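You operate a simulated robot arm through the tools that you are given. There is no shell and no other tool. Be economical: measure what you need, move in short steps, check, and stop when the job is done.

You are at the controls of a simulated two-armed robot. One attempt, no reset.

JOB
On the right end of the packing table, fold the cloth in half.

The check looks at the end state, three seconds after you hand in, the way a careful person would. Anything else that was tipped, shoved, dropped, spilled or broken makes it a failure. Flat cloth is picked up by pressing the open fingertips on it (5 to 10 N) and closing them slowly along it; thin cloth reads only 2 to 8 mm in the jaws.

ROBOT AND FRAMES
Two 7-joint arms with two-finger parallel grippers on one trunk, on a base that drives. Base frame: it is fixed to the floor where the robot stands at the start and does not move with it; the origin is under the middle of the robot, x ahead of it, y to its left, z up; the surface under the hand at the start is at about z = 760. Readings come in mm, rad, newtons and seconds.
The left shoulder is at the start at [50, 209, 1296], the right one opposite. With the tool pointing down near the work surface each hand reaches from about 100 to 860 mm from the robot's upright axis, wherever it stands, measured 20 degrees to its own side. Places, roughly: right end of the packing table [600, -100, 800]. Payload 4.4 kg a hand.
Tool frame (each hand has its own): the origin (TCP) lies between the finger pads and is the grasp point; the fingertips stand 23 mm ahead of it; z points along the fingers, y is the line along which they close. The gripper opens to 94 mm. The fingers are 38 mm wide and 10 mm thick; the gripper's body (54 by 96 mm) begins 39 mm behind the TCP.
Orientation is told as [roll, pitch, yaw] about the base's x, y, z axes, in that order, counted from this pose: with the fingers straight down and closing along the base's y, the tool's x points along the base's -x, its y along +y and its z along -z.

CONTROLS
- The arms move only by the tool nudge_tool. It takes "left_increments", "right_increments" or both (then of equal length, played together; a hand with none holds still); each is a list of rows, each an object (a shift or turn left out is 0, a gripper value left out holds the last) with "travel": the shift along the base's x, y, z in units of 50 mm (1.0 is 50 mm), a list of three; "delta_rot": the turn, a rotation vector about the base's x, y, z in units of 5 degrees (1.0 is 5 degrees), a list of three; "claw": the closure in counts, from 0 (fully open) to 255 (shut). In form: [{"travel": [tx, ty, tz], "delta_rot": [ax, ay, az], "claw": claw}, ...]. A call has 1 to 20 rows; each row shifts and turns the commanded pose from where the row before left it. A call with a number of a shift or a turn outside -1 to 1 is refused whole. Each row takes 0.2 s and may step no farther than 50 mm and 0.15 rad from the row before; otherwise, or with a gripper value out of range, the whole call is refused. Where a pose cannot be reached the arm comes as near as it can. A force on the tool above 40 N (or 10 N above the force at the start of the call, whichever is more), or a blocked arm, ends the call early, and 0.2 s more pass. The fingers move at their own pace (about 108 mm/s each) and stop on an object; they squeeze with about 35 N. The grip force told is the motor's: it shows also when the fingers shut on nothing. Time passes only in rows, and 0.2 s behind the last, so rows that do not move let the fingers close. It gives the time, the measured TCP pose, the force on the tool (base axes), the opening and the grip force at its end, in the units of the frame above (readings bear some noise), with the torque about the TCP (base axes, N m) and any sound that the robot's microphone picked up, and new pictures: "show" is both (left out), scene, wrist or none (wrist: the cameras of the hands that moved).
- Cameras (640 x 400 px; columns grow to the right, rows downward): "scene" is now at [129.3, 13.3, 1426.1]; the picture's right is [0.22, -0.98, 0.00], its down [-0.88, -0.20, -0.44] and it looks along [0.43, 0.10, -0.90] (base axes); focal length 272 px, centre (320, 200). "left" rides on the left gripper at [86, -16, -74] in its tool frame; the picture's right is [0.18, 0.98, 0.00], its down [-0.58, 0.11, -0.81] and it looks along [-0.79, 0.15, 0.59] (tool axes); focal length 243 px, centre (320, 200). "right" rides on the right gripper at [86, 16, -74] in its tool frame; the picture's right is [-0.18, 0.98, 0.00], its down [-0.58, -0.11, -0.81] and it looks along [-0.79, -0.15, 0.59] (tool axes); focal length 243 px, centre (320, 200). There is no depth. A picture from a camera that has moved, and an enlarged one, comes with that camera's place and axes in the base frame and with its lens.
- move_column(by): slides the trunk up (or, below 0, down) by that many mm; the arms and the scene camera ride with it, the base frame stays. It gives what a move gives, with no picture.
- base_move(legs): drives the robot by 1 to 6 legs, each [ahead, left, turn to the left] in mm, mm and rad, along the robot's own axes; the way and the turn of a leg run together, so that a leg with both is an arc; at most 1500 mm and 3.142 rad a leg. The arms and the cameras ride along, it lands a little off, and it stops where it bumps. It gives what a move gives, and a new picture of the scene camera.
- pan_tilt(pan, tilt): turns the head with the scene camera to pan (to the left, within 1.396 rad either way) and tilt (down, from -0.506 to 1.204), counted from straight ahead of the robot. It gives what a move gives, and a new picture of the scene camera.
- inspect(camera, box): a new picture of the part [left, top, right, bottom] of that camera's present view, enlarged. The clock stands still meanwhile.
- close_job(): hands the job in; it is judged then, once.

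Work in short steps. Places have to be worked out from the pictures, the camera data and where the tool is seen: move nearer, look again, correct. Check each grasp and each placing, and mend what went wrong. You have 120 turns and 260 pictures in all, those below and enlarged ones among them. Open the grippers and draw the arms clear of the work before you hand the job in, unless the task says otherwise; then end with one line.

The tools are called after ">>>" as name(argument=value, ...) on one line, values as JSON. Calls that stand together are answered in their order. nudge_tool: Moves the arms, as the interface text tells. Its arguments: {"type":"object","properties":{"left_increments":{"type":"array","items":{"type":"object","properties":{"travel":{"type":"array","items":{"type":"number"}},"delta_rot":{"type":"array","items":{"type":"number"}},"claw":{"type":"number"}}}},"right_increments":{"type":"array","items":{"type":"object","properties":{"travel":{"type":"array","items":{"type":"number"}},"delta_rot":{"type":"array","items":{"type":"number"}},"claw":{"type":"number"}}}},"show":{"type":"string","enum":["both","scene","wrist","none"]}},"required":[]} The other tools are called the same way: move_column (by) slides the trunk up or down; base_move (legs) drives the base; pan_tilt (pan, tilt) turns the head that bears the scene camera; inspect (camera, box) takes an enlarged picture of a part of a camera's view; close_job () hands the job in.

At the start:

```text
t: 0.0
left_tool_pos: [448.7, 478.7, 918.8]
left_orientation: [-0.002, 0.0, 0.001]
left_wrist_force: [-0.5, -0.8, -0.4]
left_moment: [0.01, 0.0, 0.0]
left_gripper_width: 93.8
left_finger_force: 0.1
right_tool_pos: [610.2, -101.3, 975.8]
right_orientation: [0.0, 0.0, -0.001]
right_wrist_force: [-0.8, 0.4, 0.0]
right_moment: [0.0, 0.02, -0.04]
right_gripper_width: 93.9
right_finger_force: 0.1
trunk travel left (down, up): [-375.0, 188.0]
robot x, y, heading: [1.8, 0.5, -0.002]
head pan, tilt: [0.22, 1.115]
```

scene: 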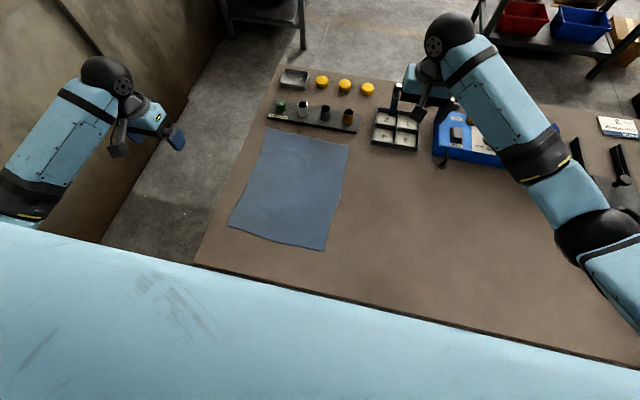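
right: 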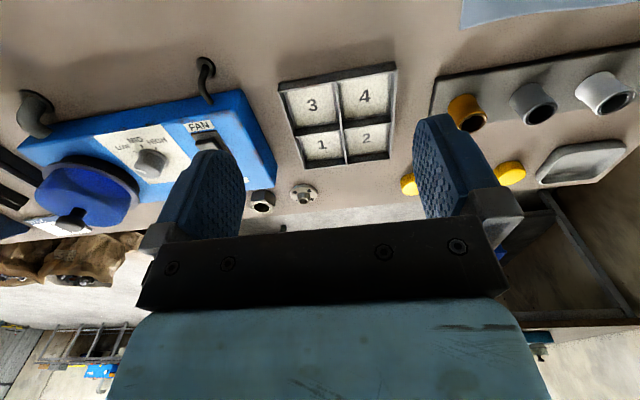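
left: 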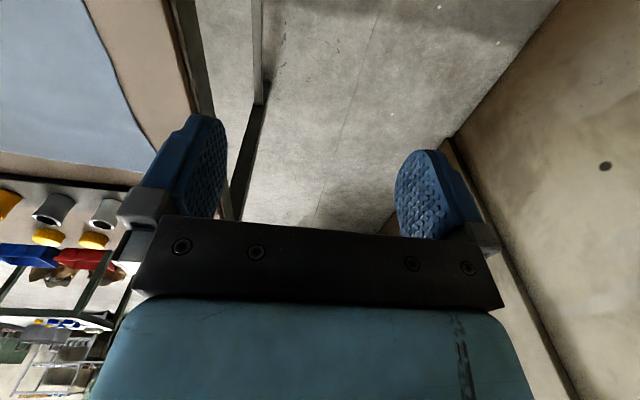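

The cloth looks about 340 × 255 mm, at roughly x 315–655, y 45–300, with a rail of pots just beyond its far edge. I plan to grip the near corners with both hands and fold them onto the far edge. First I'm enlarging the cloth to measure its corners.

>>> inspect(camera="scene", box=[210, 60, 450, 270])

```text
1.90 times, centred on (330, 165) of scene
camera zoom: at [129.3, 13.3, 1426.1], right [0.22, -0.98, 0.0], down [-0.88, -0.2, -0.44], along [0.43, 0.1, -0.9], focal length 518 px, centre (301, 267)
```

zoom: 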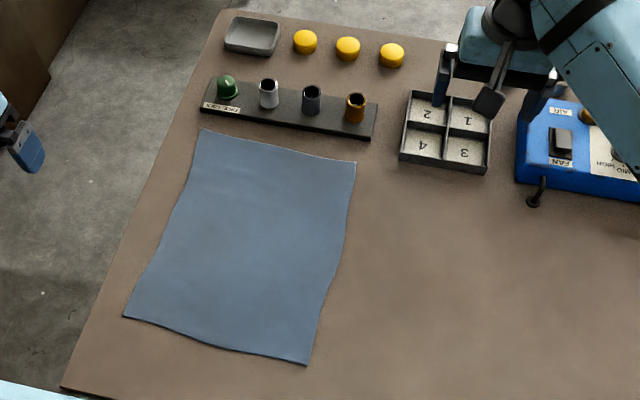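

Corners on the table come out at A (660,301), B (646,41), C (310,46) and D (321,305), with the rail's near edge at x≈695. I'm bringing both hands above the near corners with the fingers partly closed.

>>> nudge_tool(left_increments=[{"travel": [-0.31, -0.472, -0.15], "claw": 174}, {"travel": [-0.31, -0.472, -0.15]}, {"travel": [-0.31, -0.472, -0.15]}, {"travel": [-0.31, -0.472, -0.15]}, {"travel": [-0.31, -0.472, -0.15]}, {"travel": [-0.31, -0.472, -0.15]}, {"travel": [-0.31, -0.472, -0.15]}, {"travel": [-0.31, -0.472, -0.15]}, {}], right_increments=[{"travel": [-0.735, 0.408, -0.24], "claw": 174}, {"travel": [-0.735, 0.408, -0.24]}, {"travel": [-0.735, 0.408, -0.24]}, {"travel": [-0.735, 0.408, -0.24]}, {"travel": [-0.735, 0.408, -0.24]}, {"travel": [-0.735, 0.408, -0.24]}, {"travel": [-0.735, 0.408, -0.24]}, {"travel": [-0.735, 0.408, -0.24]}, {}])

```text
t: 2.0
left_tool_pos: [325.9, 288.5, 858.3]
left_orientation: [0.0, 0.0, 0.001]
left_wrist_force: [-0.3, 0.0, -0.3]
left_moment: [0.0, 0.02, 0.02]
left_gripper_width: 30.1
left_finger_force: 0.0
right_tool_pos: [316.2, 62.3, 878.0]
right_orientation: [-0.001, 0.0, -0.001]
right_wrist_force: [0.8, 0.6, 0.2]
right_moment: [-0.02, -0.03, -0.01]
right_gripper_width: 29.8
right_finger_force: 0.0
trunk travel left (down, up): [-375.0, 188.0]
robot x, y, heading: [-0.3, 1.8, -0.007]
head pan, tilt: [0.22, 1.115]
camera scene: at [130.2, 13.2, 1426.0], right [0.22, -0.98, 0.0], down [-0.88, -0.2, -0.44], along [0.43, 0.1, -0.9], focal length 272 px, centre (320, 200)
camera right: at [229.0, 77.6, 953.6], right [0.18, 0.98, 0.0], down [0.58, -0.11, 0.81], along [0.79, -0.15, -0.59], focal length 243 px, centre (320, 200)
camera left: at [239.9, 272.3, 933.0], right [-0.18, 0.98, 0.0], down [0.58, 0.11, 0.81], along [0.79, 0.15, -0.59], focal length 243 px, centre (320, 200)
```

scene: 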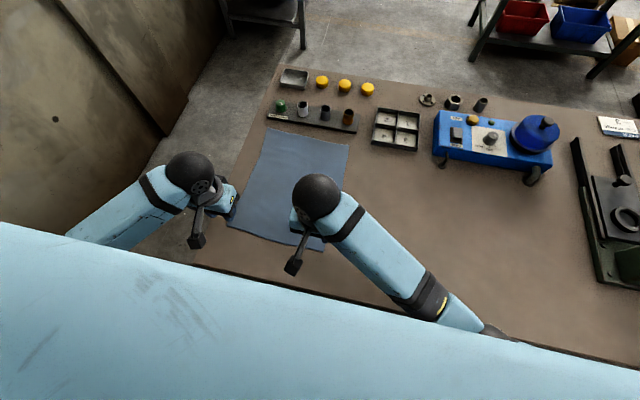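
right: 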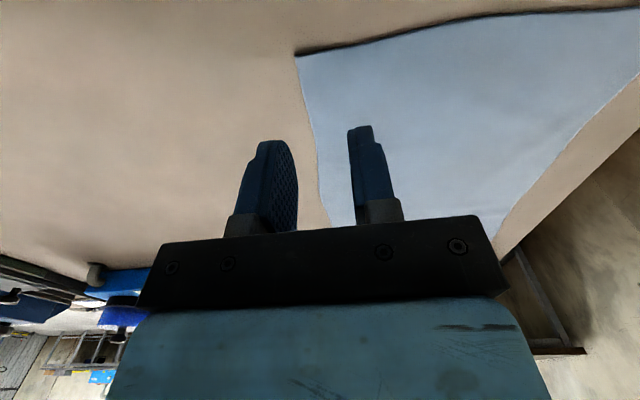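
left: 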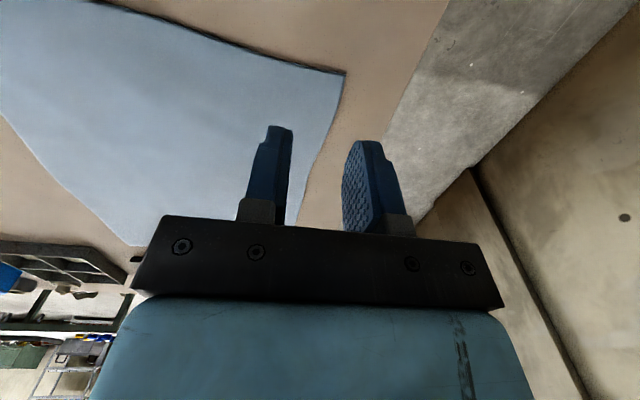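

From the wrist cameras, corner C is at about (307,45) and D at (319,305). I'm moving to just over the edge at each corner with a narrower gap, and stopping about 12 mm above the table.

>>> nudge_tool(left_increments=[{"travel": [-0.07, -0.055, -0.63], "claw": 190}, {"travel": [-0.07, -0.055, -0.63]}, {}], right_increments=[{"travel": [-0.08, 0.047, -0.83], "claw": 190}, {"travel": [-0.08, 0.047, -0.83]}, {}], show="wrist")

```text
t: 2.8
left_tool_pos: [318.4, 283.4, 795.8]
left_orientation: [-0.001, 0.0, 0.001]
left_wrist_force: [0.3, -0.2, -0.7]
left_moment: [0.01, 0.01, 0.01]
left_gripper_width: 24.1
left_finger_force: 0.0
right_tool_pos: [326.8, 60.5, 804.7]
right_orientation: [-0.01, -0.033, -0.008]
right_wrist_force: [-0.6, 0.3, 0.4]
right_moment: [0.02, 0.02, 0.0]
right_gripper_width: 23.9
right_finger_force: 0.1
trunk travel left (down, up): [-375.0, 188.0]
robot x, y, heading: [2.2, -3.8, 0.0]
head pan, tilt: [0.22, 1.115]
camera right: at [237.1, 78.0, 874.5], right [0.19, 0.98, 0.0], down [0.55, -0.11, 0.83], along [0.81, -0.16, -0.56], focal length 243 px, centre (320, 200)
camera left: at [232.3, 267.8, 870.3], right [-0.18, 0.98, 0.0], down [0.58, 0.11, 0.81], along [0.79, 0.15, -0.59], focal length 243 px, centre (320, 200)
```

right: 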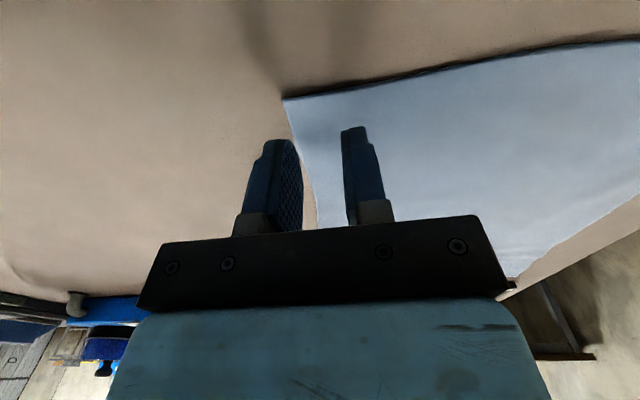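
left: 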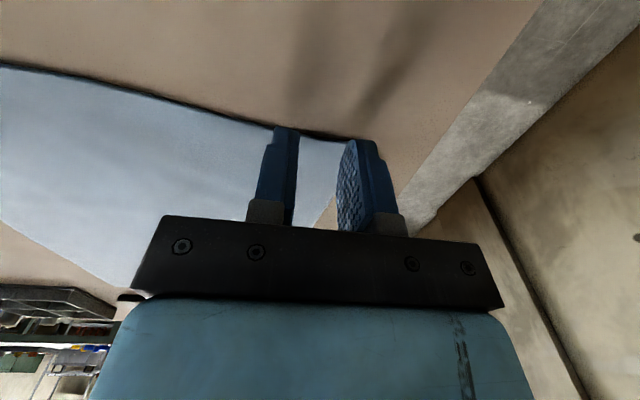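

The right arm missed its target by about 19 mm because the point is too close to the body. I'm lifting both hands a little and then backing the base up 90 mm.

>>> nudge_tool(left_increments=[{"travel": [0, 0, 0.9]}, {}], right_increments=[{"travel": [0.2, 0, 0.9]}, {}], show="none")

>>> base_move(legs=[[-90, 0, 0]])

```text
t: 3.6
left_tool_pos: [318.2, 283.2, 842.1]
left_orientation: [0.0, 0.0, 0.0]
left_wrist_force: [0.0, 0.4, 0.1]
left_moment: [0.01, -0.01, 0.03]
left_gripper_width: 24.1
left_finger_force: 0.1
right_tool_pos: [335.2, 38.1, 829.2]
right_orientation: [-0.059, -0.029, -0.013]
right_wrist_force: [-0.6, -0.6, -0.2]
right_moment: [-0.02, -0.02, -0.01]
right_gripper_width: 23.7
right_finger_force: 0.0
trunk travel left (down, up): [-375.0, 188.0]
robot x, y, heading: [-1.2, 1.1, -0.002]
head pan, tilt: [0.22, 1.115]
stopped in row 2 (right hand): the arm was blocked; the commanded pose is now the measured one
```

```text
t: 4.7
left_tool_pos: [228.5, 283.4, 842.4]
left_orientation: [0.0, -0.001, -0.001]
left_wrist_force: [-0.9, -0.3, 1.1]
left_moment: [0.01, 0.0, -0.01]
left_gripper_width: 23.6
left_finger_force: 0.0
right_tool_pos: [245.0, 38.2, 831.0]
right_orientation: [-0.058, -0.027, -0.016]
right_wrist_force: [0.6, -0.2, -0.3]
right_moment: [0.03, -0.03, 0.01]
right_gripper_width: 23.9
right_finger_force: 0.1
trunk travel left (down, up): [-375.0, 188.0]
robot x, y, heading: [-86.9, -4.5, 0.001]
head pan, tilt: [0.22, 1.115]
camera scene: at [38.8, 13.3, 1426.2], right [0.22, -0.98, 0.0], down [-0.88, -0.19, -0.44], along [0.43, 0.1, -0.9], focal length 272 px, centre (320, 200)
```

scene: 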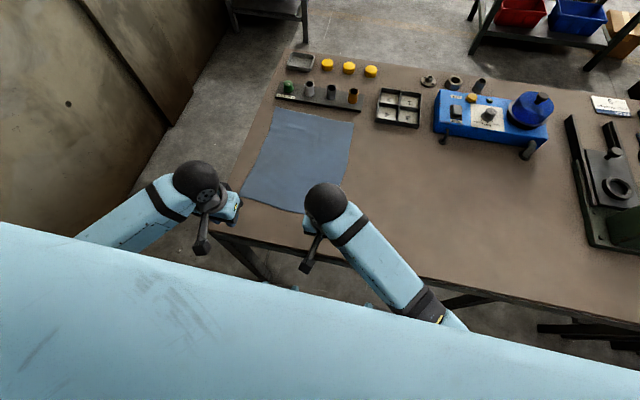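

The base is now 90 mm back. I'm moving both hands forward over the corners again and straightening the right hand.

>>> nudge_tool(left_increments=[{"travel": [0.9, 0, 0]}, {"travel": [0.9, 0, 0]}, {}, {}], right_increments=[{"travel": [0.6, 0, 0.14]}, {"travel": [0.68, 0.58, 0.14], "delta_rot": [0.33, 0.15, 0.09]}, {"delta_rot": [0.33, 0.16, 0.09]}, {}], show="wrist")

```text
t: 5.9
left_tool_pos: [319.9, 280.9, 843.1]
left_orientation: [0.001, -0.001, 0.0]
left_wrist_force: [0.2, 0.3, -0.5]
left_moment: [-0.01, -0.01, 0.0]
left_gripper_width: 24.3
left_finger_force: 0.1
right_tool_pos: [321.7, 41.2, 833.3]
right_orientation: [-0.049, -0.021, -0.011]
right_wrist_force: [0.1, -0.7, 0.4]
right_moment: [0.01, 0.03, 0.0]
right_gripper_width: 24.0
right_finger_force: 0.2
trunk travel left (down, up): [-375.0, 188.0]
robot x, y, heading: [-90.1, -1.2, 0.003]
head pan, tilt: [0.22, 1.115]
stopped in row 4 (right hand): the arm was blocked; the commanded pose is now the measured one
camera right: at [232.6, 61.0, 905.1], right [0.19, 0.98, -0.05], down [0.56, -0.07, 0.82], along [0.8, -0.19, -0.57], focal length 243 px, centre (320, 200)
camera left: at [234.0, 264.5, 918.3], right [-0.18, 0.98, 0.0], down [0.58, 0.11, 0.81], along [0.79, 0.15, -0.59], focal length 243 px, centre (320, 200)
```

right: 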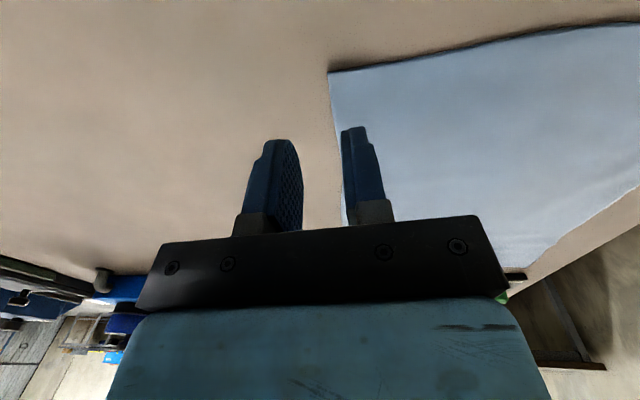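
left: 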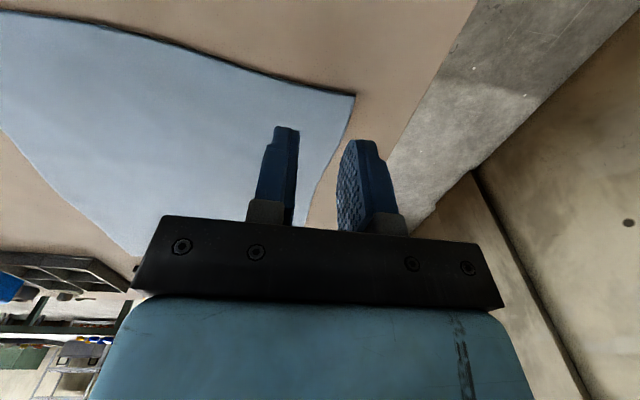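

The right arm binds when it reaches across to y≈60. Both hands are clear of the cloth, so I'm driving the base 160 mm left to centre the robot on it.

>>> base_move(legs=[[0, 160, 0]])

```text
t: 7.9
left_tool_pos: [320.1, 426.1, 842.1]
left_orientation: [0.0, 0.0, -0.009]
left_wrist_force: [0.5, 0.5, 0.4]
left_moment: [-0.01, 0.0, 0.02]
left_gripper_width: 23.9
left_finger_force: 0.1
right_tool_pos: [319.4, 184.0, 833.3]
right_orientation: [-0.052, -0.02, -0.018]
right_wrist_force: [-0.3, 0.7, 0.1]
right_moment: [-0.02, -0.02, 0.01]
right_gripper_width: 24.1
right_finger_force: 0.0
trunk travel left (down, up): [-375.0, 188.0]
robot x, y, heading: [-91.3, 149.1, -0.011]
head pan, tilt: [0.22, 1.115]
stopped in leg 1: the robot was blocked; the commanded pose is now the measured one
camera scene: at [36.7, 158.9, 1426.2], right [0.21, -0.98, 0.0], down [-0.88, -0.19, -0.44], along [0.43, 0.09, -0.9], focal length 272 px, centre (320, 200)
```

scene: 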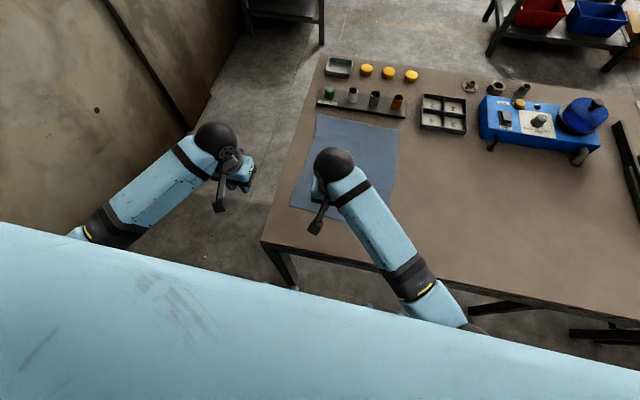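

The base stopped 11 mm short, so something blocked it. Before moving on, I'm looking down and to the left to see what.

>>> pan_tilt(pan=1.39, tilt=1.0)

>>> pan_tilt(pan=0.1, tilt=1.0)

```text
t: 9.3
left_tool_pos: [318.9, 425.5, 843.4]
left_orientation: [-0.001, -0.001, -0.009]
left_wrist_force: [1.3, 0.1, -0.8]
left_moment: [-0.01, 0.01, 0.02]
left_gripper_width: 24.3
left_finger_force: 0.2
right_tool_pos: [320.1, 184.9, 833.8]
right_orientation: [-0.051, -0.019, -0.018]
right_wrist_force: [0.9, -0.4, 0.5]
right_moment: [0.02, -0.01, 0.01]
right_gripper_width: 24.0
right_finger_force: 0.1
trunk travel left (down, up): [-375.0, 188.0]
robot x, y, heading: [-90.7, 145.5, -0.01]
head pan, tilt: [1.389, 1.0]
camera scene: at [-10.3, 214.7, 1433.7], right [0.98, -0.19, 0.0], down [-0.16, -0.83, -0.54], along [0.1, 0.53, -0.84], focal length 272 px, centre (320, 200)
```

scene: 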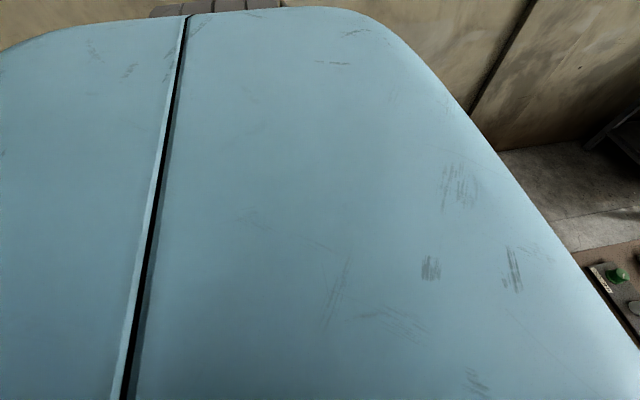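

```text
t: 10.8
left_tool_pos: [320.2, 425.1, 842.8]
left_orientation: [-0.001, 0.002, -0.008]
left_wrist_force: [-0.1, 0.9, -0.2]
left_moment: [-0.01, 0.0, 0.03]
left_gripper_width: 23.8
left_finger_force: 0.1
right_tool_pos: [319.3, 185.5, 832.4]
right_orientation: [-0.05, -0.019, -0.017]
right_wrist_force: [-0.6, 0.0, -0.3]
right_moment: [0.0, 0.0, -0.05]
right_gripper_width: 23.7
right_finger_force: 0.0
trunk travel left (down, up): [-375.0, 188.0]
robot x, y, heading: [-93.7, 144.0, -0.007]
head pan, tilt: [0.099, 1.0]
camera scene: at [45.9, 152.7, 1433.7], right [0.09, -1.0, 0.0], down [-0.84, -0.08, -0.54], along [0.54, 0.05, -0.84], focal length 272 px, centre (320, 200)
```

scene: 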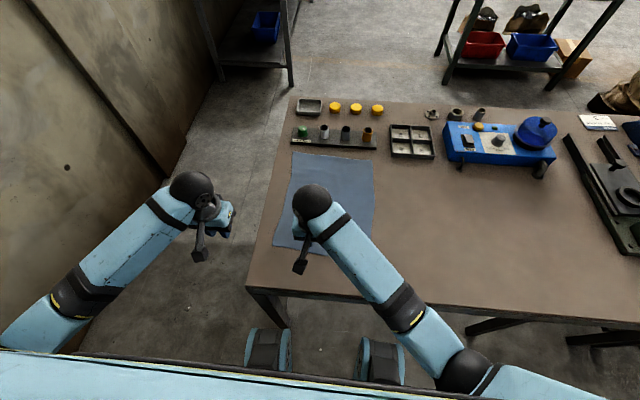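

The base stands about 145 mm left now, with the wheels near a table leg, and nothing looks displaced. I'm moving both hands over the corners again.

>>> nudge_tool(left_increments=[{"travel": [0, -0.95, 0]}, {"travel": [0, -0.95, 0]}, {"travel": [0, -0.96, 0]}, {}, {}], right_increments=[{"travel": [-0.07, -0.79, 0.07], "delta_rot": [0.2, 0.08, 0.07]}, {"travel": [-0.07, -0.79, 0.07], "delta_rot": [0.2, 0.08, 0.07]}, {"travel": [-0.06, -0.79, 0.06], "delta_rot": [0.2, 0.08, 0.07]}, {}, {}])

```text
t: 12.0
left_tool_pos: [321.0, 283.9, 843.7]
left_orientation: [-0.001, -0.001, -0.009]
left_wrist_force: [0.2, 0.5, 0.6]
left_moment: [0.02, 0.02, -0.03]
left_gripper_width: 24.0
left_finger_force: 0.1
right_tool_pos: [306.7, 64.3, 843.3]
right_orientation: [0.003, 0.003, -0.001]
right_wrist_force: [-0.6, -0.3, 0.3]
right_moment: [0.01, -0.04, 0.0]
right_gripper_width: 23.9
right_finger_force: 0.0
trunk travel left (down, up): [-375.0, 188.0]
robot x, y, heading: [-95.0, 148.5, -0.01]
head pan, tilt: [0.099, 1.0]
camera scene: at [45.8, 151.6, 1433.8], right [0.09, -1.0, 0.0], down [-0.84, -0.08, -0.54], along [0.54, 0.05, -0.84], focal length 272 px, centre (320, 200)
camera right: at [220.3, 80.6, 917.5], right [0.18, 0.98, 0.0], down [0.58, -0.11, 0.8], along [0.79, -0.15, -0.59], focal length 243 px, centre (320, 200)
camera left: at [234.3, 267.3, 918.4], right [-0.18, 0.98, 0.0], down [0.58, 0.1, 0.81], along [0.79, 0.14, -0.59], focal length 243 px, centre (320, 200)
```

scene: 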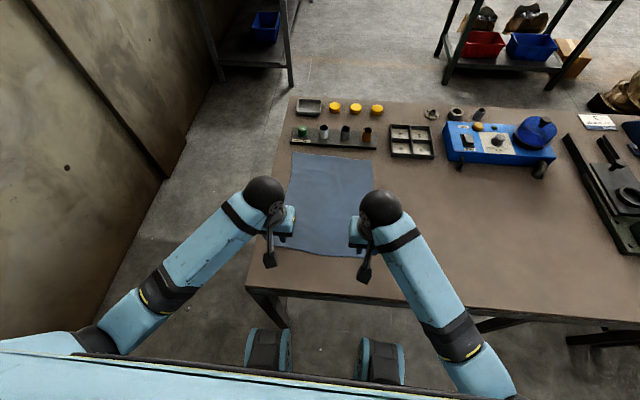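
right: 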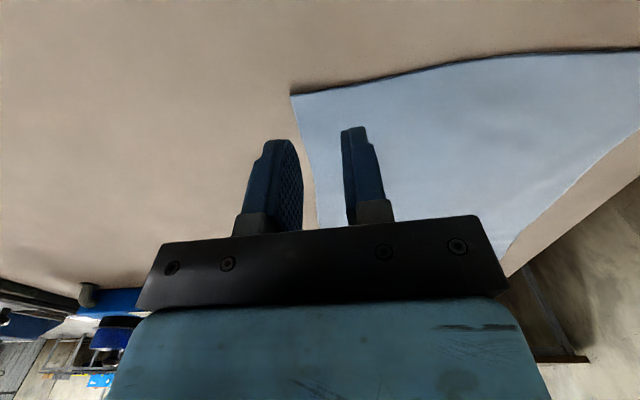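
left: 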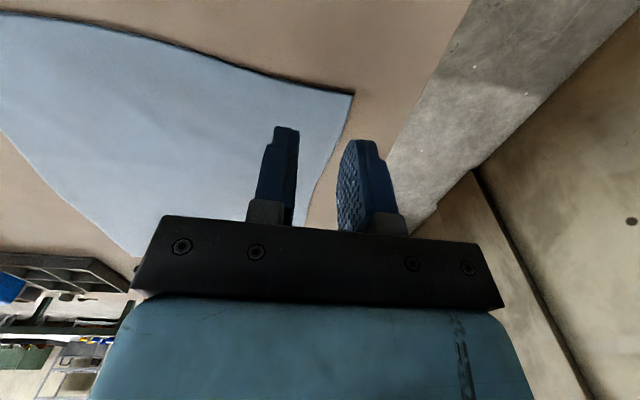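

Both hands are aligned with the corners. I'm descending to about 9 mm above contact with small sideways corrections.

>>> nudge_tool(left_increments=[{"travel": [0, -0.03, -0.5]}, {"travel": [0, -0.03, -0.5]}, {"travel": [0, 0, -0.08]}], right_increments=[{"travel": [0.02, 0.04, -0.5]}, {"travel": [0.02, 0.04, -0.5]}, {"travel": [0, 0, -0.08]}], show="none")

>>> nudge_tool(left_increments=[{"travel": [0, 0, -0.1]}, {}], right_increments=[{"travel": [0, 0, -0.1]}, {}], show="wrist")

```text
t: 12.8
left_tool_pos: [319.4, 280.7, 788.5]
left_orientation: [0.0, 0.0, -0.007]
left_wrist_force: [0.4, 0.0, 0.9]
left_moment: [-0.03, 0.04, 0.03]
left_gripper_width: 24.2
left_finger_force: 0.1
right_tool_pos: [311.2, 70.0, 787.7]
right_orientation: [0.002, 0.002, 0.0]
right_wrist_force: [0.6, 0.7, -0.1]
right_moment: [0.0, -0.01, -0.01]
right_gripper_width: 24.1
right_finger_force: 0.1
trunk travel left (down, up): [-375.0, 188.0]
robot x, y, heading: [-90.0, 148.3, -0.009]
head pan, tilt: [0.099, 1.0]
```

```text
t: 13.4
left_tool_pos: [319.6, 280.3, 784.0]
left_orientation: [0.0, -0.001, -0.008]
left_wrist_force: [0.7, 0.2, 5.9]
left_moment: [0.03, -0.05, 0.01]
left_gripper_width: 23.9
left_finger_force: 0.1
right_tool_pos: [310.7, 69.7, 784.3]
right_orientation: [0.002, 0.0, -0.002]
right_wrist_force: [2.5, -1.0, 9.7]
right_moment: [-0.06, -0.11, 0.0]
right_gripper_width: 23.9
right_finger_force: 0.1
trunk travel left (down, up): [-375.0, 188.0]
robot x, y, heading: [-91.4, 146.2, -0.01]
head pan, tilt: [0.099, 1.0]
camera right: at [223.2, 85.1, 859.0], right [0.18, 0.98, 0.0], down [0.58, -0.11, 0.81], along [0.79, -0.15, -0.59], focal length 243 px, centre (320, 200)
camera left: at [233.9, 263.8, 859.4], right [-0.18, 0.98, 0.0], down [0.58, 0.1, 0.81], along [0.79, 0.14, -0.59], focal length 243 px, centre (320, 200)
```

right: 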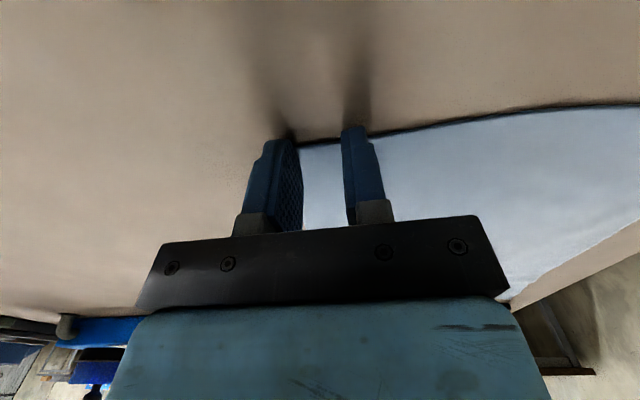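
left: 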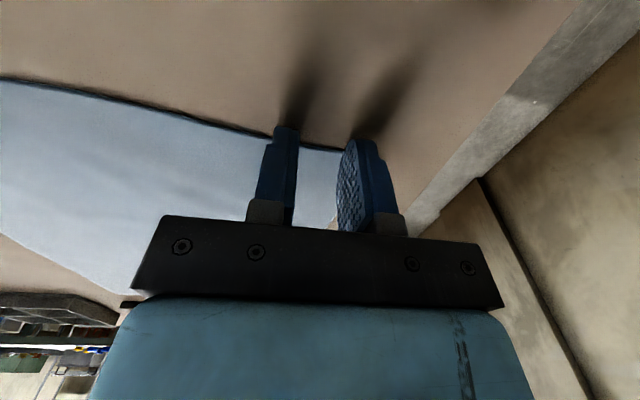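

Contact is light (6 N and 10 N) with the cloth under both fingertip pairs. I'm closing slowly.

>>> nudge_tool(left_increments=[{"claw": 195}, {"claw": 200}, {"claw": 205}, {"claw": 210}, {"claw": 215}, {"claw": 220}, {"claw": 225}, {"claw": 230}, {"claw": 235}, {"claw": 240}, {"claw": 245}, {"claw": 250}, {"claw": 255}, {}, {}], right_increments=[{"claw": 195}, {"claw": 200}, {"claw": 205}, {"claw": 210}, {"claw": 215}, {"claw": 220}, {"claw": 225}, {"claw": 230}, {"claw": 235}, {"claw": 240}, {"claw": 245}, {"claw": 250}, {"claw": 255}, {}, {}], show="wrist")

```text
t: 16.6
left_tool_pos: [319.3, 280.8, 784.4]
left_orientation: [-0.002, 0.0, -0.008]
left_wrist_force: [0.5, -0.2, 7.5]
left_moment: [0.02, -0.04, 0.0]
left_gripper_width: 0.0
left_finger_force: 35.7
right_tool_pos: [309.9, 69.7, 783.7]
right_orientation: [0.002, 0.001, 0.0]
right_wrist_force: [1.5, 1.9, 21.5]
right_moment: [0.01, -0.21, 0.02]
right_gripper_width: 1.9
right_finger_force: 34.9
trunk travel left (down, up): [-375.0, 188.0]
robot x, y, heading: [-94.3, 148.9, -0.009]
head pan, tilt: [0.099, 1.0]
camera right: at [222.5, 85.1, 858.9], right [0.18, 0.98, 0.0], down [0.58, -0.11, 0.81], along [0.79, -0.15, -0.59], focal length 243 px, centre (320, 200)
camera left: at [233.3, 264.0, 859.3], right [-0.18, 0.98, 0.0], down [0.58, 0.1, 0.81], along [0.79, 0.14, -0.59], focal length 243 px, centre (320, 200)
```

right: 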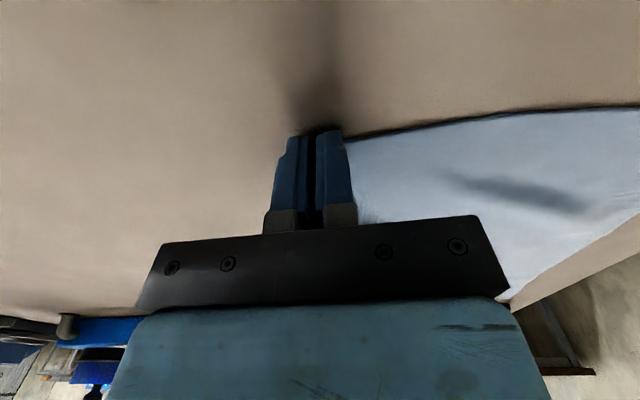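
left: 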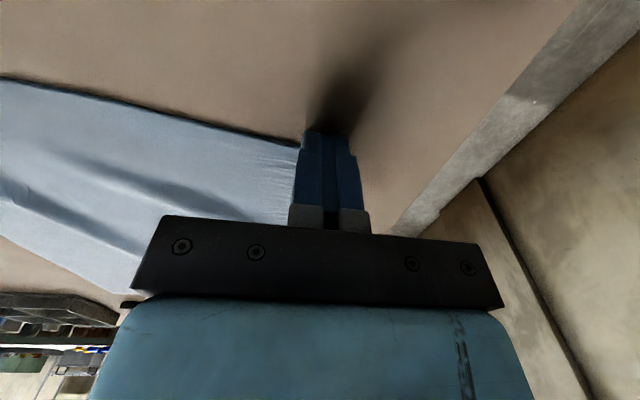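

The right jaws read 1.9 mm, which is thin cloth, but the left shut on nothing. I'm raising the left 15 mm and reopening it to see its corner, while the right lifts slightly to test its grip.

>>> nudge_tool(left_increments=[{"travel": [0, 0, 0.6]}, {"claw": 174}, {}], right_increments=[{"travel": [0, 0, 0.3]}, {"travel": [0, 0, 0.2]}, {}], show="wrist")

```text
t: 17.4
left_tool_pos: [320.3, 279.2, 814.7]
left_orientation: [0.0, 0.0, -0.009]
left_wrist_force: [0.6, 0.7, 0.5]
left_moment: [-0.01, -0.02, -0.03]
left_gripper_width: 29.9
left_finger_force: 0.0
right_tool_pos: [309.6, 69.6, 809.6]
right_orientation: [0.001, 0.004, 0.0]
right_wrist_force: [-0.4, 0.7, 0.5]
right_moment: [0.0, 0.06, -0.02]
right_gripper_width: 1.8
right_finger_force: 34.9
trunk travel left (down, up): [-375.0, 188.0]
robot x, y, heading: [-96.0, 144.3, -0.01]
head pan, tilt: [0.099, 1.0]
camera right: at [222.7, 85.0, 883.9], right [0.18, 0.98, 0.0], down [0.58, -0.11, 0.8], along [0.79, -0.15, -0.59], focal length 243 px, centre (320, 200)
camera left: at [233.8, 263.9, 889.3], right [-0.18, 0.98, 0.0], down [0.58, 0.1, 0.81], along [0.79, 0.14, -0.59], focal length 243 px, centre (320, 200)
```

right: 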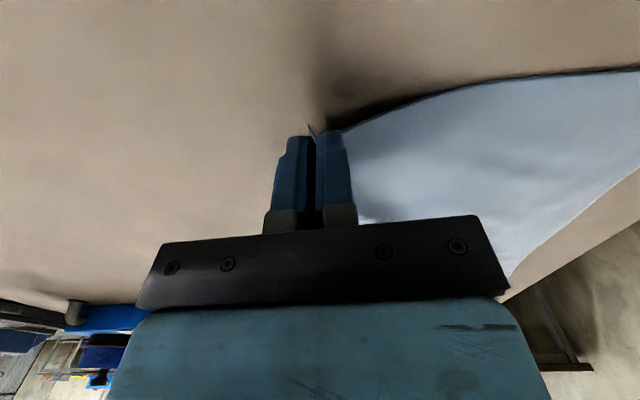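
left: 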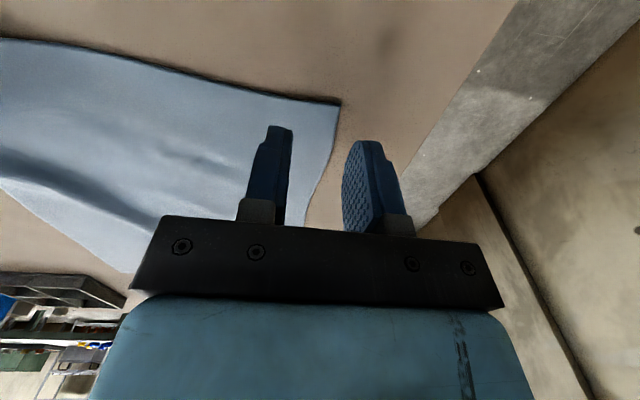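

The right hand clearly holds its corner. The left corner has shifted to about (312,289), so I'm re-targeting it at (318,263) with a 30 mm gap and more overlap.

>>> nudge_tool(left_increments=[{"travel": [-0.02, -0.32, -0.2]}, {"travel": [0, 0, -0.3]}, {"travel": [0, 0, -0.13]}, {}], show="wrist")

```text
t: 18.4
left_tool_pos: [319.3, 262.9, 783.8]
left_orientation: [0.0, -0.002, -0.006]
left_wrist_force: [2.4, 2.2, 13.4]
left_moment: [0.14, -0.1, 0.01]
left_gripper_width: 30.1
left_finger_force: 0.2
right_tool_pos: [310.0, 70.0, 810.3]
right_orientation: [0.001, 0.0, 0.0]
right_wrist_force: [-0.8, 0.6, 0.8]
right_moment: [-0.05, 0.0, 0.0]
right_gripper_width: 1.8
right_finger_force: 35.0
trunk travel left (down, up): [-375.0, 188.0]
robot x, y, heading: [-93.4, 147.8, -0.008]
head pan, tilt: [0.099, 1.0]
camera left: at [232.5, 247.3, 859.1], right [-0.18, 0.98, 0.0], down [0.58, 0.11, 0.81], along [0.8, 0.14, -0.59], focal length 243 px, centre (320, 200)
```

left: 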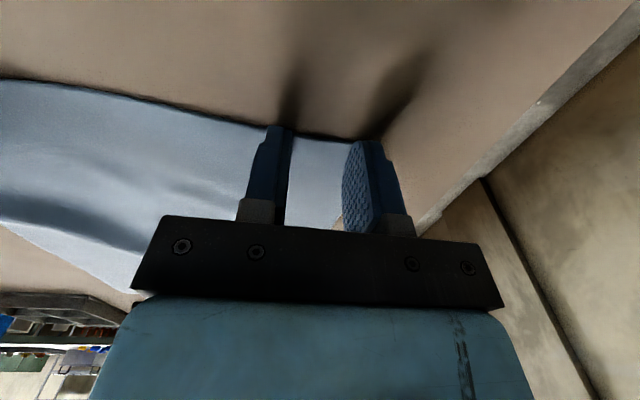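

Both fingertips are on the cloth at 13 N. I'm closing the left slowly.

>>> nudge_tool(left_increments=[{"claw": 178}, {"claw": 183}, {"claw": 188}, {"claw": 193}, {"claw": 198}, {"claw": 203}, {"claw": 208}, {"claw": 213}, {"claw": 218}, {"claw": 223}, {"claw": 228}, {"claw": 233}, {"claw": 238}, {"claw": 243}, {"claw": 248}, {"claw": 255}, {}, {}], show="wrist")

```text
t: 22.2
left_tool_pos: [318.0, 262.7, 785.3]
left_orientation: [-0.001, -0.005, -0.008]
left_wrist_force: [1.3, -10.6, 31.5]
left_moment: [-0.22, -0.09, -0.02]
left_gripper_width: 2.0
left_finger_force: 35.2
right_tool_pos: [309.1, 69.7, 809.6]
right_orientation: [0.002, 0.001, 0.0]
right_wrist_force: [-0.5, 8.6, -1.0]
right_moment: [0.22, 0.02, 0.12]
right_gripper_width: 1.9
right_finger_force: 35.0
trunk travel left (down, up): [-375.0, 188.0]
robot x, y, heading: [-91.9, 147.5, -0.006]
head pan, tilt: [0.099, 1.0]
camera left: at [231.2, 246.6, 859.0], right [-0.18, 0.98, 0.0], down [0.58, 0.1, 0.81], along [0.8, 0.14, -0.59], focal length 243 px, centre (320, 200)
```

left: 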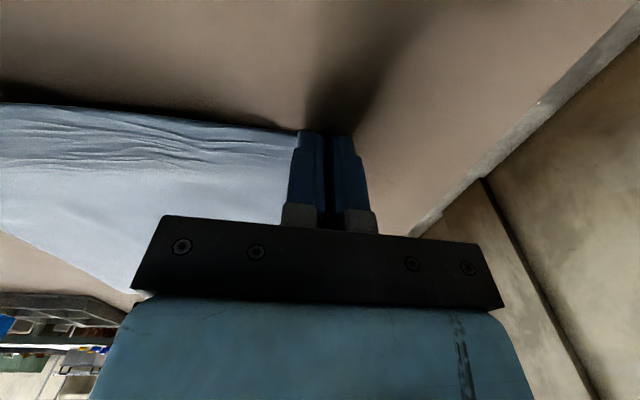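

Both corners are gripped, and the edge between them is taut at about 10 N. I'm easing the hands together slightly and lifting both to check.

>>> nudge_tool(left_increments=[{"travel": [0, -0.1, 0.2]}, {"travel": [0, 0, 0.4]}, {"travel": [0.3, 0, 0.6]}, {}], right_increments=[{"travel": [0, 0.1, 0]}, {"travel": [0, 0, 0.2]}, {"travel": [0.3, 0, 0.6]}, {}])

```text
t: 23.2
left_tool_pos: [331.3, 257.2, 842.5]
left_orientation: [-0.001, 0.0, -0.008]
left_wrist_force: [0.0, -0.3, -0.4]
left_moment: [0.0, 0.02, 0.04]
left_gripper_width: 1.9
left_finger_force: 34.9
right_tool_pos: [325.9, 75.5, 847.9]
right_orientation: [0.002, 0.002, 0.0]
right_wrist_force: [0.2, -0.2, -0.8]
right_moment: [0.0, -0.01, -0.04]
right_gripper_width: 2.0
right_finger_force: 34.8
trunk travel left (down, up): [-375.0, 188.0]
robot x, y, heading: [-89.0, 145.8, -0.007]
head pan, tilt: [0.099, 1.0]
camera scene: at [45.1, 152.6, 1433.8], right [0.09, -1.0, 0.0], down [-0.84, -0.08, -0.54], along [0.54, 0.05, -0.84], focal length 272 px, centre (320, 200)
camera right: at [239.0, 90.3, 924.1], right [0.18, 0.98, 0.0], down [0.58, -0.11, 0.8], along [0.79, -0.15, -0.59], focal length 243 px, centre (320, 200)
camera left: at [245.5, 242.1, 918.0], right [-0.18, 0.98, 0.0], down [0.58, 0.1, 0.81], along [0.79, 0.14, -0.59], focal length 243 px, centre (320, 200)
```

scene: 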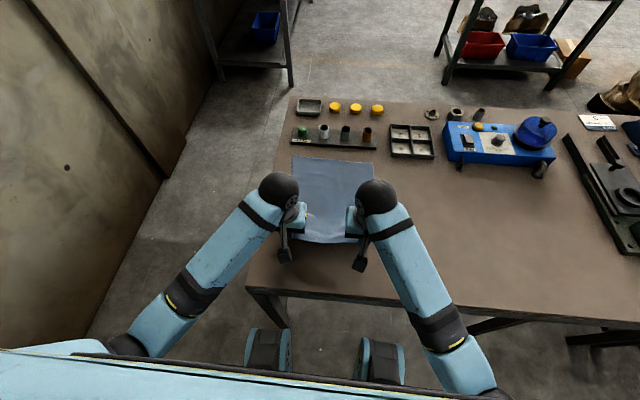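
right: 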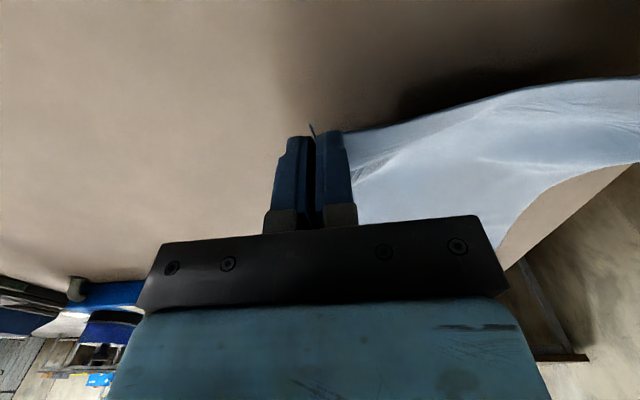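
left: 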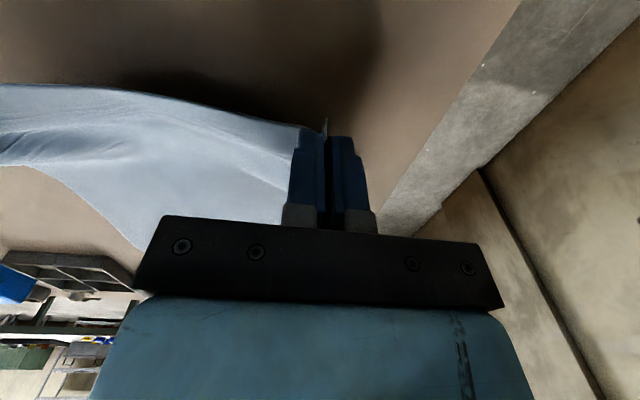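

Both grips hold and the edge is lifted. The far edge now reads x≈625–634, centred at y≈163. I'm carrying the edge over in an arc while tilting both hands so the held edge turns over, and pausing partway.

>>> nudge_tool(left_increments=[{"travel": [0.5, 0, 0.24]}, {"travel": [0.5, 0, 0.24]}, {"travel": [0.5, 0, 0.16]}, {"travel": [0.5, 0, 0.12], "delta_rot": [0, 1, 0]}, {"travel": [0.5, 0, 0.04], "delta_rot": [0, 1, 0]}, {"travel": [0.5, 0, 0], "delta_rot": [0, 1, 0]}, {"travel": [0.5, 0, -0.06], "delta_rot": [0, 1, 0]}, {"travel": [0.5, 0, -0.1], "delta_rot": [0, 1, 0]}, {}], right_increments=[{"travel": [0.5, -0.02, 0.2]}, {"travel": [0.5, -0.02, 0.2]}, {"travel": [0.5, -0.02, 0.14]}, {"travel": [0.5, -0.02, 0.12], "delta_rot": [0, 1, 0]}, {"travel": [0.5, -0.02, 0.04], "delta_rot": [0, 1, 0]}, {"travel": [0.5, 0, 0], "delta_rot": [0, 1, 0]}, {"travel": [0.5, 0, -0.06], "delta_rot": [0, 1, 0]}, {"travel": [0.5, 0, -0.1], "delta_rot": [0, 1, 0]}, {}])

```text
t: 25.2
left_tool_pos: [531.3, 257.5, 874.2]
left_orientation: [-0.003, 0.437, -0.008]
left_wrist_force: [-0.8, 0.1, 0.0]
left_moment: [0.08, -0.03, 0.01]
left_gripper_width: 1.9
left_finger_force: 35.1
right_tool_pos: [524.2, 70.5, 877.9]
right_orientation: [0.001, 0.437, 0.0]
right_wrist_force: [0.9, -0.3, 0.7]
right_moment: [0.01, -0.06, 0.0]
right_gripper_width: 1.9
right_finger_force: 35.0
trunk travel left (down, up): [-375.0, 188.0]
robot x, y, heading: [-94.2, 146.3, -0.007]
head pan, tilt: [0.099, 1.0]
camera scene: at [44.7, 152.8, 1433.9], right [0.09, -1.0, 0.0], down [-0.84, -0.08, -0.54], along [0.54, 0.05, -0.84], focal length 272 px, centre (320, 200)
camera right: at [477.0, 85.8, 982.1], right [0.17, 0.98, -0.08], down [0.87, -0.11, 0.48], along [0.47, -0.15, -0.87], focal length 243 px, centre (320, 200)
camera left: at [485.5, 242.1, 979.4], right [-0.16, 0.98, 0.07], down [0.87, 0.1, 0.48], along [0.47, 0.14, -0.87], focal length 243 px, centre (320, 200)
```

scene: 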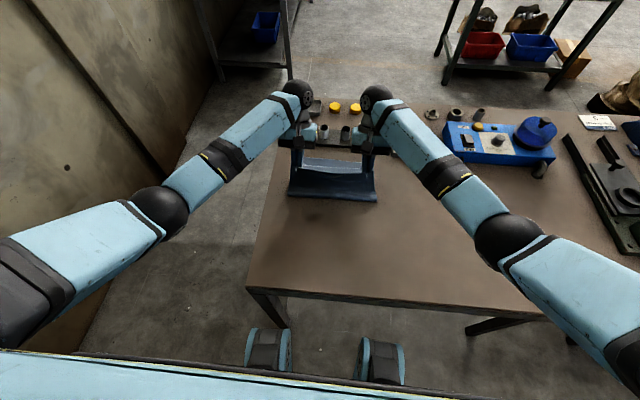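
right: 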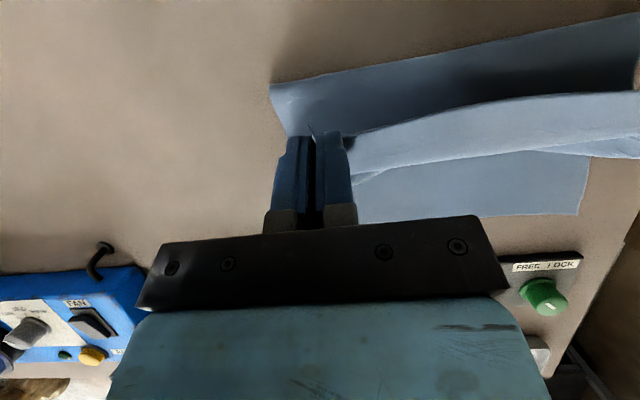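
left: 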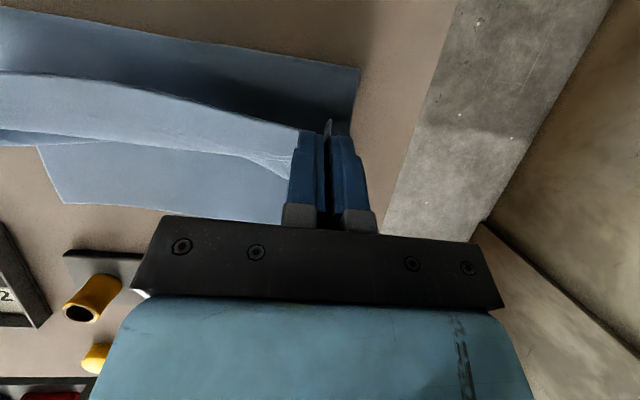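

The fold is forming well. I measure the far edge at x≈637–646 and the crease at about 480. I'm keeping this 25° tilt for clearance over the rail and lowering the edge towards the far edge.

>>> nudge_tool(left_increments=[{"travel": [0.42, 0, -0.1]}, {"travel": [0.42, 0, -0.2]}, {"travel": [0.42, 0, -0.25]}, {"travel": [0.42, 0.02, -0.28]}, {"travel": [0.42, 0.02, -0.28]}, {"travel": [0.3, 0.02, -0.25]}, {}], right_increments=[{"travel": [0.42, 0, -0.1]}, {"travel": [0.42, 0, -0.2]}, {"travel": [0.42, 0, -0.25]}, {"travel": [0.42, -0.02, -0.28]}, {"travel": [0.42, -0.02, -0.28]}, {"travel": [0.3, -0.02, -0.29]}, {}])

```text
t: 26.8
left_tool_pos: [626.3, 266.9, 819.3]
left_orientation: [-0.007, 0.435, -0.011]
left_wrist_force: [-0.7, -16.6, -0.3]
left_moment: [-0.31, -0.02, 0.17]
left_gripper_width: 2.0
left_finger_force: 35.2
left hand out of reach, approached as far as the arm can: row 5, 6
right_tool_pos: [613.5, 68.5, 830.1]
right_orientation: [0.005, 0.438, 0.005]
right_wrist_force: [0.4, 16.3, -0.5]
right_moment: [0.41, -0.03, -0.01]
right_gripper_width: 2.1
right_finger_force: 35.0
right hand out of reach, approached as far as the arm can: row 5, 6
trunk travel left (down, up): [-375.0, 188.0]
robot x, y, heading: [-91.1, 148.7, -0.008]
head pan, tilt: [0.099, 1.0]
camera scene: at [45.7, 152.2, 1433.8], right [0.09, -1.0, 0.0], down [-0.84, -0.08, -0.54], along [0.54, 0.05, -0.84], focal length 272 px, centre (320, 200)
camera right: at [566.3, 83.6, 934.7], right [0.17, 0.98, -0.07], down [0.87, -0.11, 0.48], along [0.47, -0.14, -0.87], focal length 243 px, centre (320, 200)
camera left: at [579.1, 251.1, 925.2], right [-0.16, 0.98, 0.07], down [0.87, 0.1, 0.49], along [0.47, 0.14, -0.87], focal length 243 px, centre (320, 200)
```

scene: 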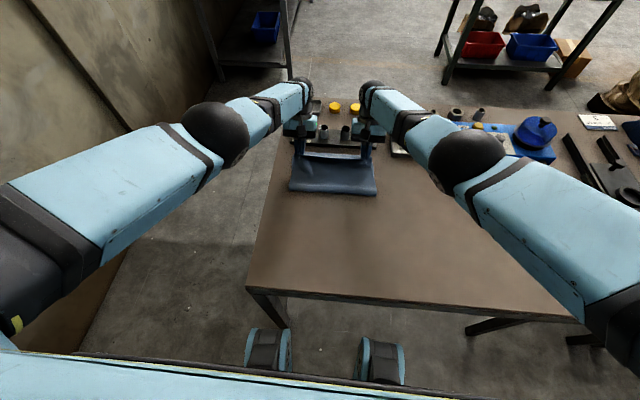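
right: 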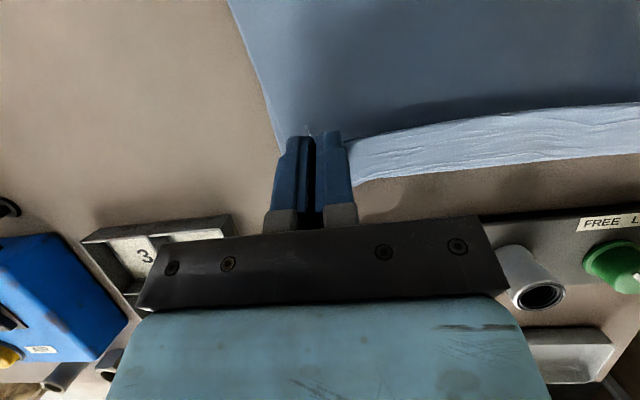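
left: 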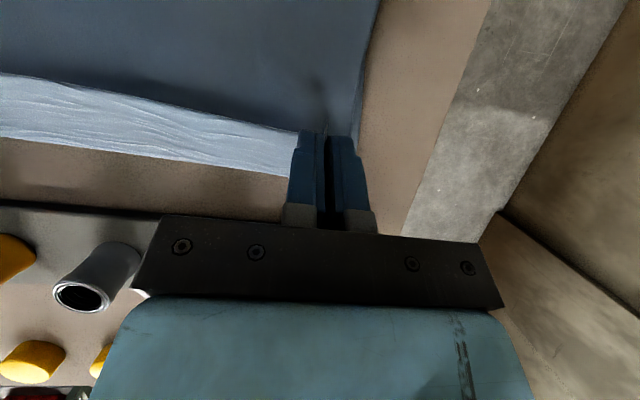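

Both arms hit their reach limit, and the edge is being pulled taut sideways. I'm backing the hands off a little and closing the spread before driving the base forward.

>>> nudge_tool(left_increments=[{"travel": [-0.5, -0.1, 0.1]}, {"travel": [-0.5, 0, 0.1]}, {}], right_increments=[{"travel": [-0.5, 0.06, 0.1]}, {"travel": [-0.5, 0, 0.1]}, {}], show="none")

```text
t: 27.6
left_tool_pos: [623.6, 265.2, 818.1]
left_orientation: [-0.005, 0.439, -0.01]
left_wrist_force: [-7.2, -22.6, 1.8]
left_moment: [-0.53, 0.16, 0.15]
left_gripper_width: 2.2
left_finger_force: 35.4
left hand out of reach, approached as far as the arm can: row 1, 2
right_tool_pos: [563.8, 72.2, 840.7]
right_orientation: [0.001, 0.438, 0.001]
right_wrist_force: [6.5, 22.3, -2.7]
right_moment: [0.59, -0.2, -0.03]
right_gripper_width: 2.0
right_finger_force: 35.2
trunk travel left (down, up): [-375.0, 188.0]
robot x, y, heading: [-91.7, 145.0, -0.009]
head pan, tilt: [0.099, 1.0]
```

The left lagged and the cloth is tensioned diagonally. I'm easing the right hand inward and pulling the left back to match.

>>> nudge_tool(left_increments=[{"travel": [-0.4, 0, 0.3]}, {"travel": [-0.4, 0, 0.1]}, {}], right_increments=[{"travel": [0.2, 0.2, 0]}, {"travel": [0.2, 0, 0]}, {}], show="none")

```text
t: 28.4
left_tool_pos: [623.9, 263.4, 819.1]
left_orientation: [-0.002, 0.438, -0.008]
left_wrist_force: [-0.6, -0.9, 0.3]
left_moment: [0.01, 0.0, 0.0]
left_gripper_width: 2.2
left_finger_force: 35.7
left hand out of reach, approached as far as the arm can: row 1, 2
right_tool_pos: [585.0, 78.7, 840.0]
right_orientation: [0.001, 0.44, 0.0]
right_wrist_force: [-0.7, -0.3, -0.1]
right_moment: [-0.01, 0.0, -0.02]
right_gripper_width: 1.9
right_finger_force: 35.2
trunk travel left (down, up): [-375.0, 188.0]
robot x, y, heading: [-94.6, 148.5, -0.008]
head pan, tilt: [0.099, 1.0]
```

Tension is gone, but the left arm is stuck at full stretch. I'm taking its tilt out to free it.

>>> nudge_tool(left_increments=[{"delta_rot": [0, -1, 0]}, {"delta_rot": [0, -1, 0]}, {}], show="scene")

```text
t: 29.2
left_tool_pos: [648.2, 255.4, 806.6]
left_orientation: [-0.002, 0.262, -0.009]
left_wrist_force: [-0.7, -0.9, 0.0]
left_moment: [0.01, -0.01, 0.01]
left_gripper_width: 2.2
left_finger_force: 35.1
left hand out of reach, approached as far as the arm can: row 1, 2
right_tool_pos: [585.2, 80.2, 840.7]
right_orientation: [0.003, 0.438, 0.0]
right_wrist_force: [0.4, 0.5, 0.3]
right_moment: [0.01, -0.01, -0.01]
right_gripper_width: 2.1
right_finger_force: 35.1
trunk travel left (down, up): [-375.0, 188.0]
robot x, y, heading: [-93.6, 149.3, -0.012]
head pan, tilt: [0.099, 1.0]
camera scene: at [45.8, 152.7, 1433.8], right [0.09, -1.0, 0.0], down [-0.84, -0.08, -0.54], along [0.54, 0.05, -0.84], focal length 272 px, centre (320, 200)
```

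scene: 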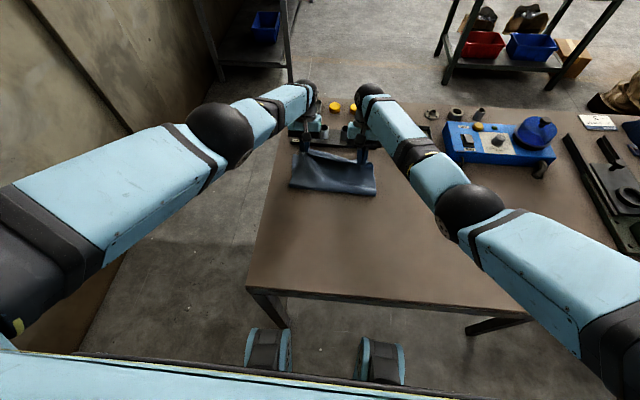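

>>> nudge_tool(left_increments=[{"travel": [-0.4, 0, 0.1], "delta_rot": [0, -0.5, 0]}, {"travel": [-0.4, 0, 0.1]}, {}], show="none")

```text
t: 30.0
left_tool_pos: [651.5, 250.5, 802.0]
left_orientation: [-0.002, 0.218, -0.009]
left_wrist_force: [0.6, -1.3, 1.5]
left_moment: [0.02, -0.01, -0.01]
left_gripper_width: 1.8
left_finger_force: 35.1
left hand out of reach, approached as far as the arm can: row 1, 2
right_tool_pos: [584.7, 81.6, 839.6]
right_orientation: [0.001, 0.438, -0.001]
right_wrist_force: [-0.4, 0.4, 0.0]
right_moment: [0.02, -0.06, -0.02]
right_gripper_width: 2.0
right_finger_force: 35.6
trunk travel left (down, up): [-375.0, 188.0]
robot x, y, heading: [-92.4, 147.3, -0.006]
head pan, tilt: [0.099, 1.0]
```

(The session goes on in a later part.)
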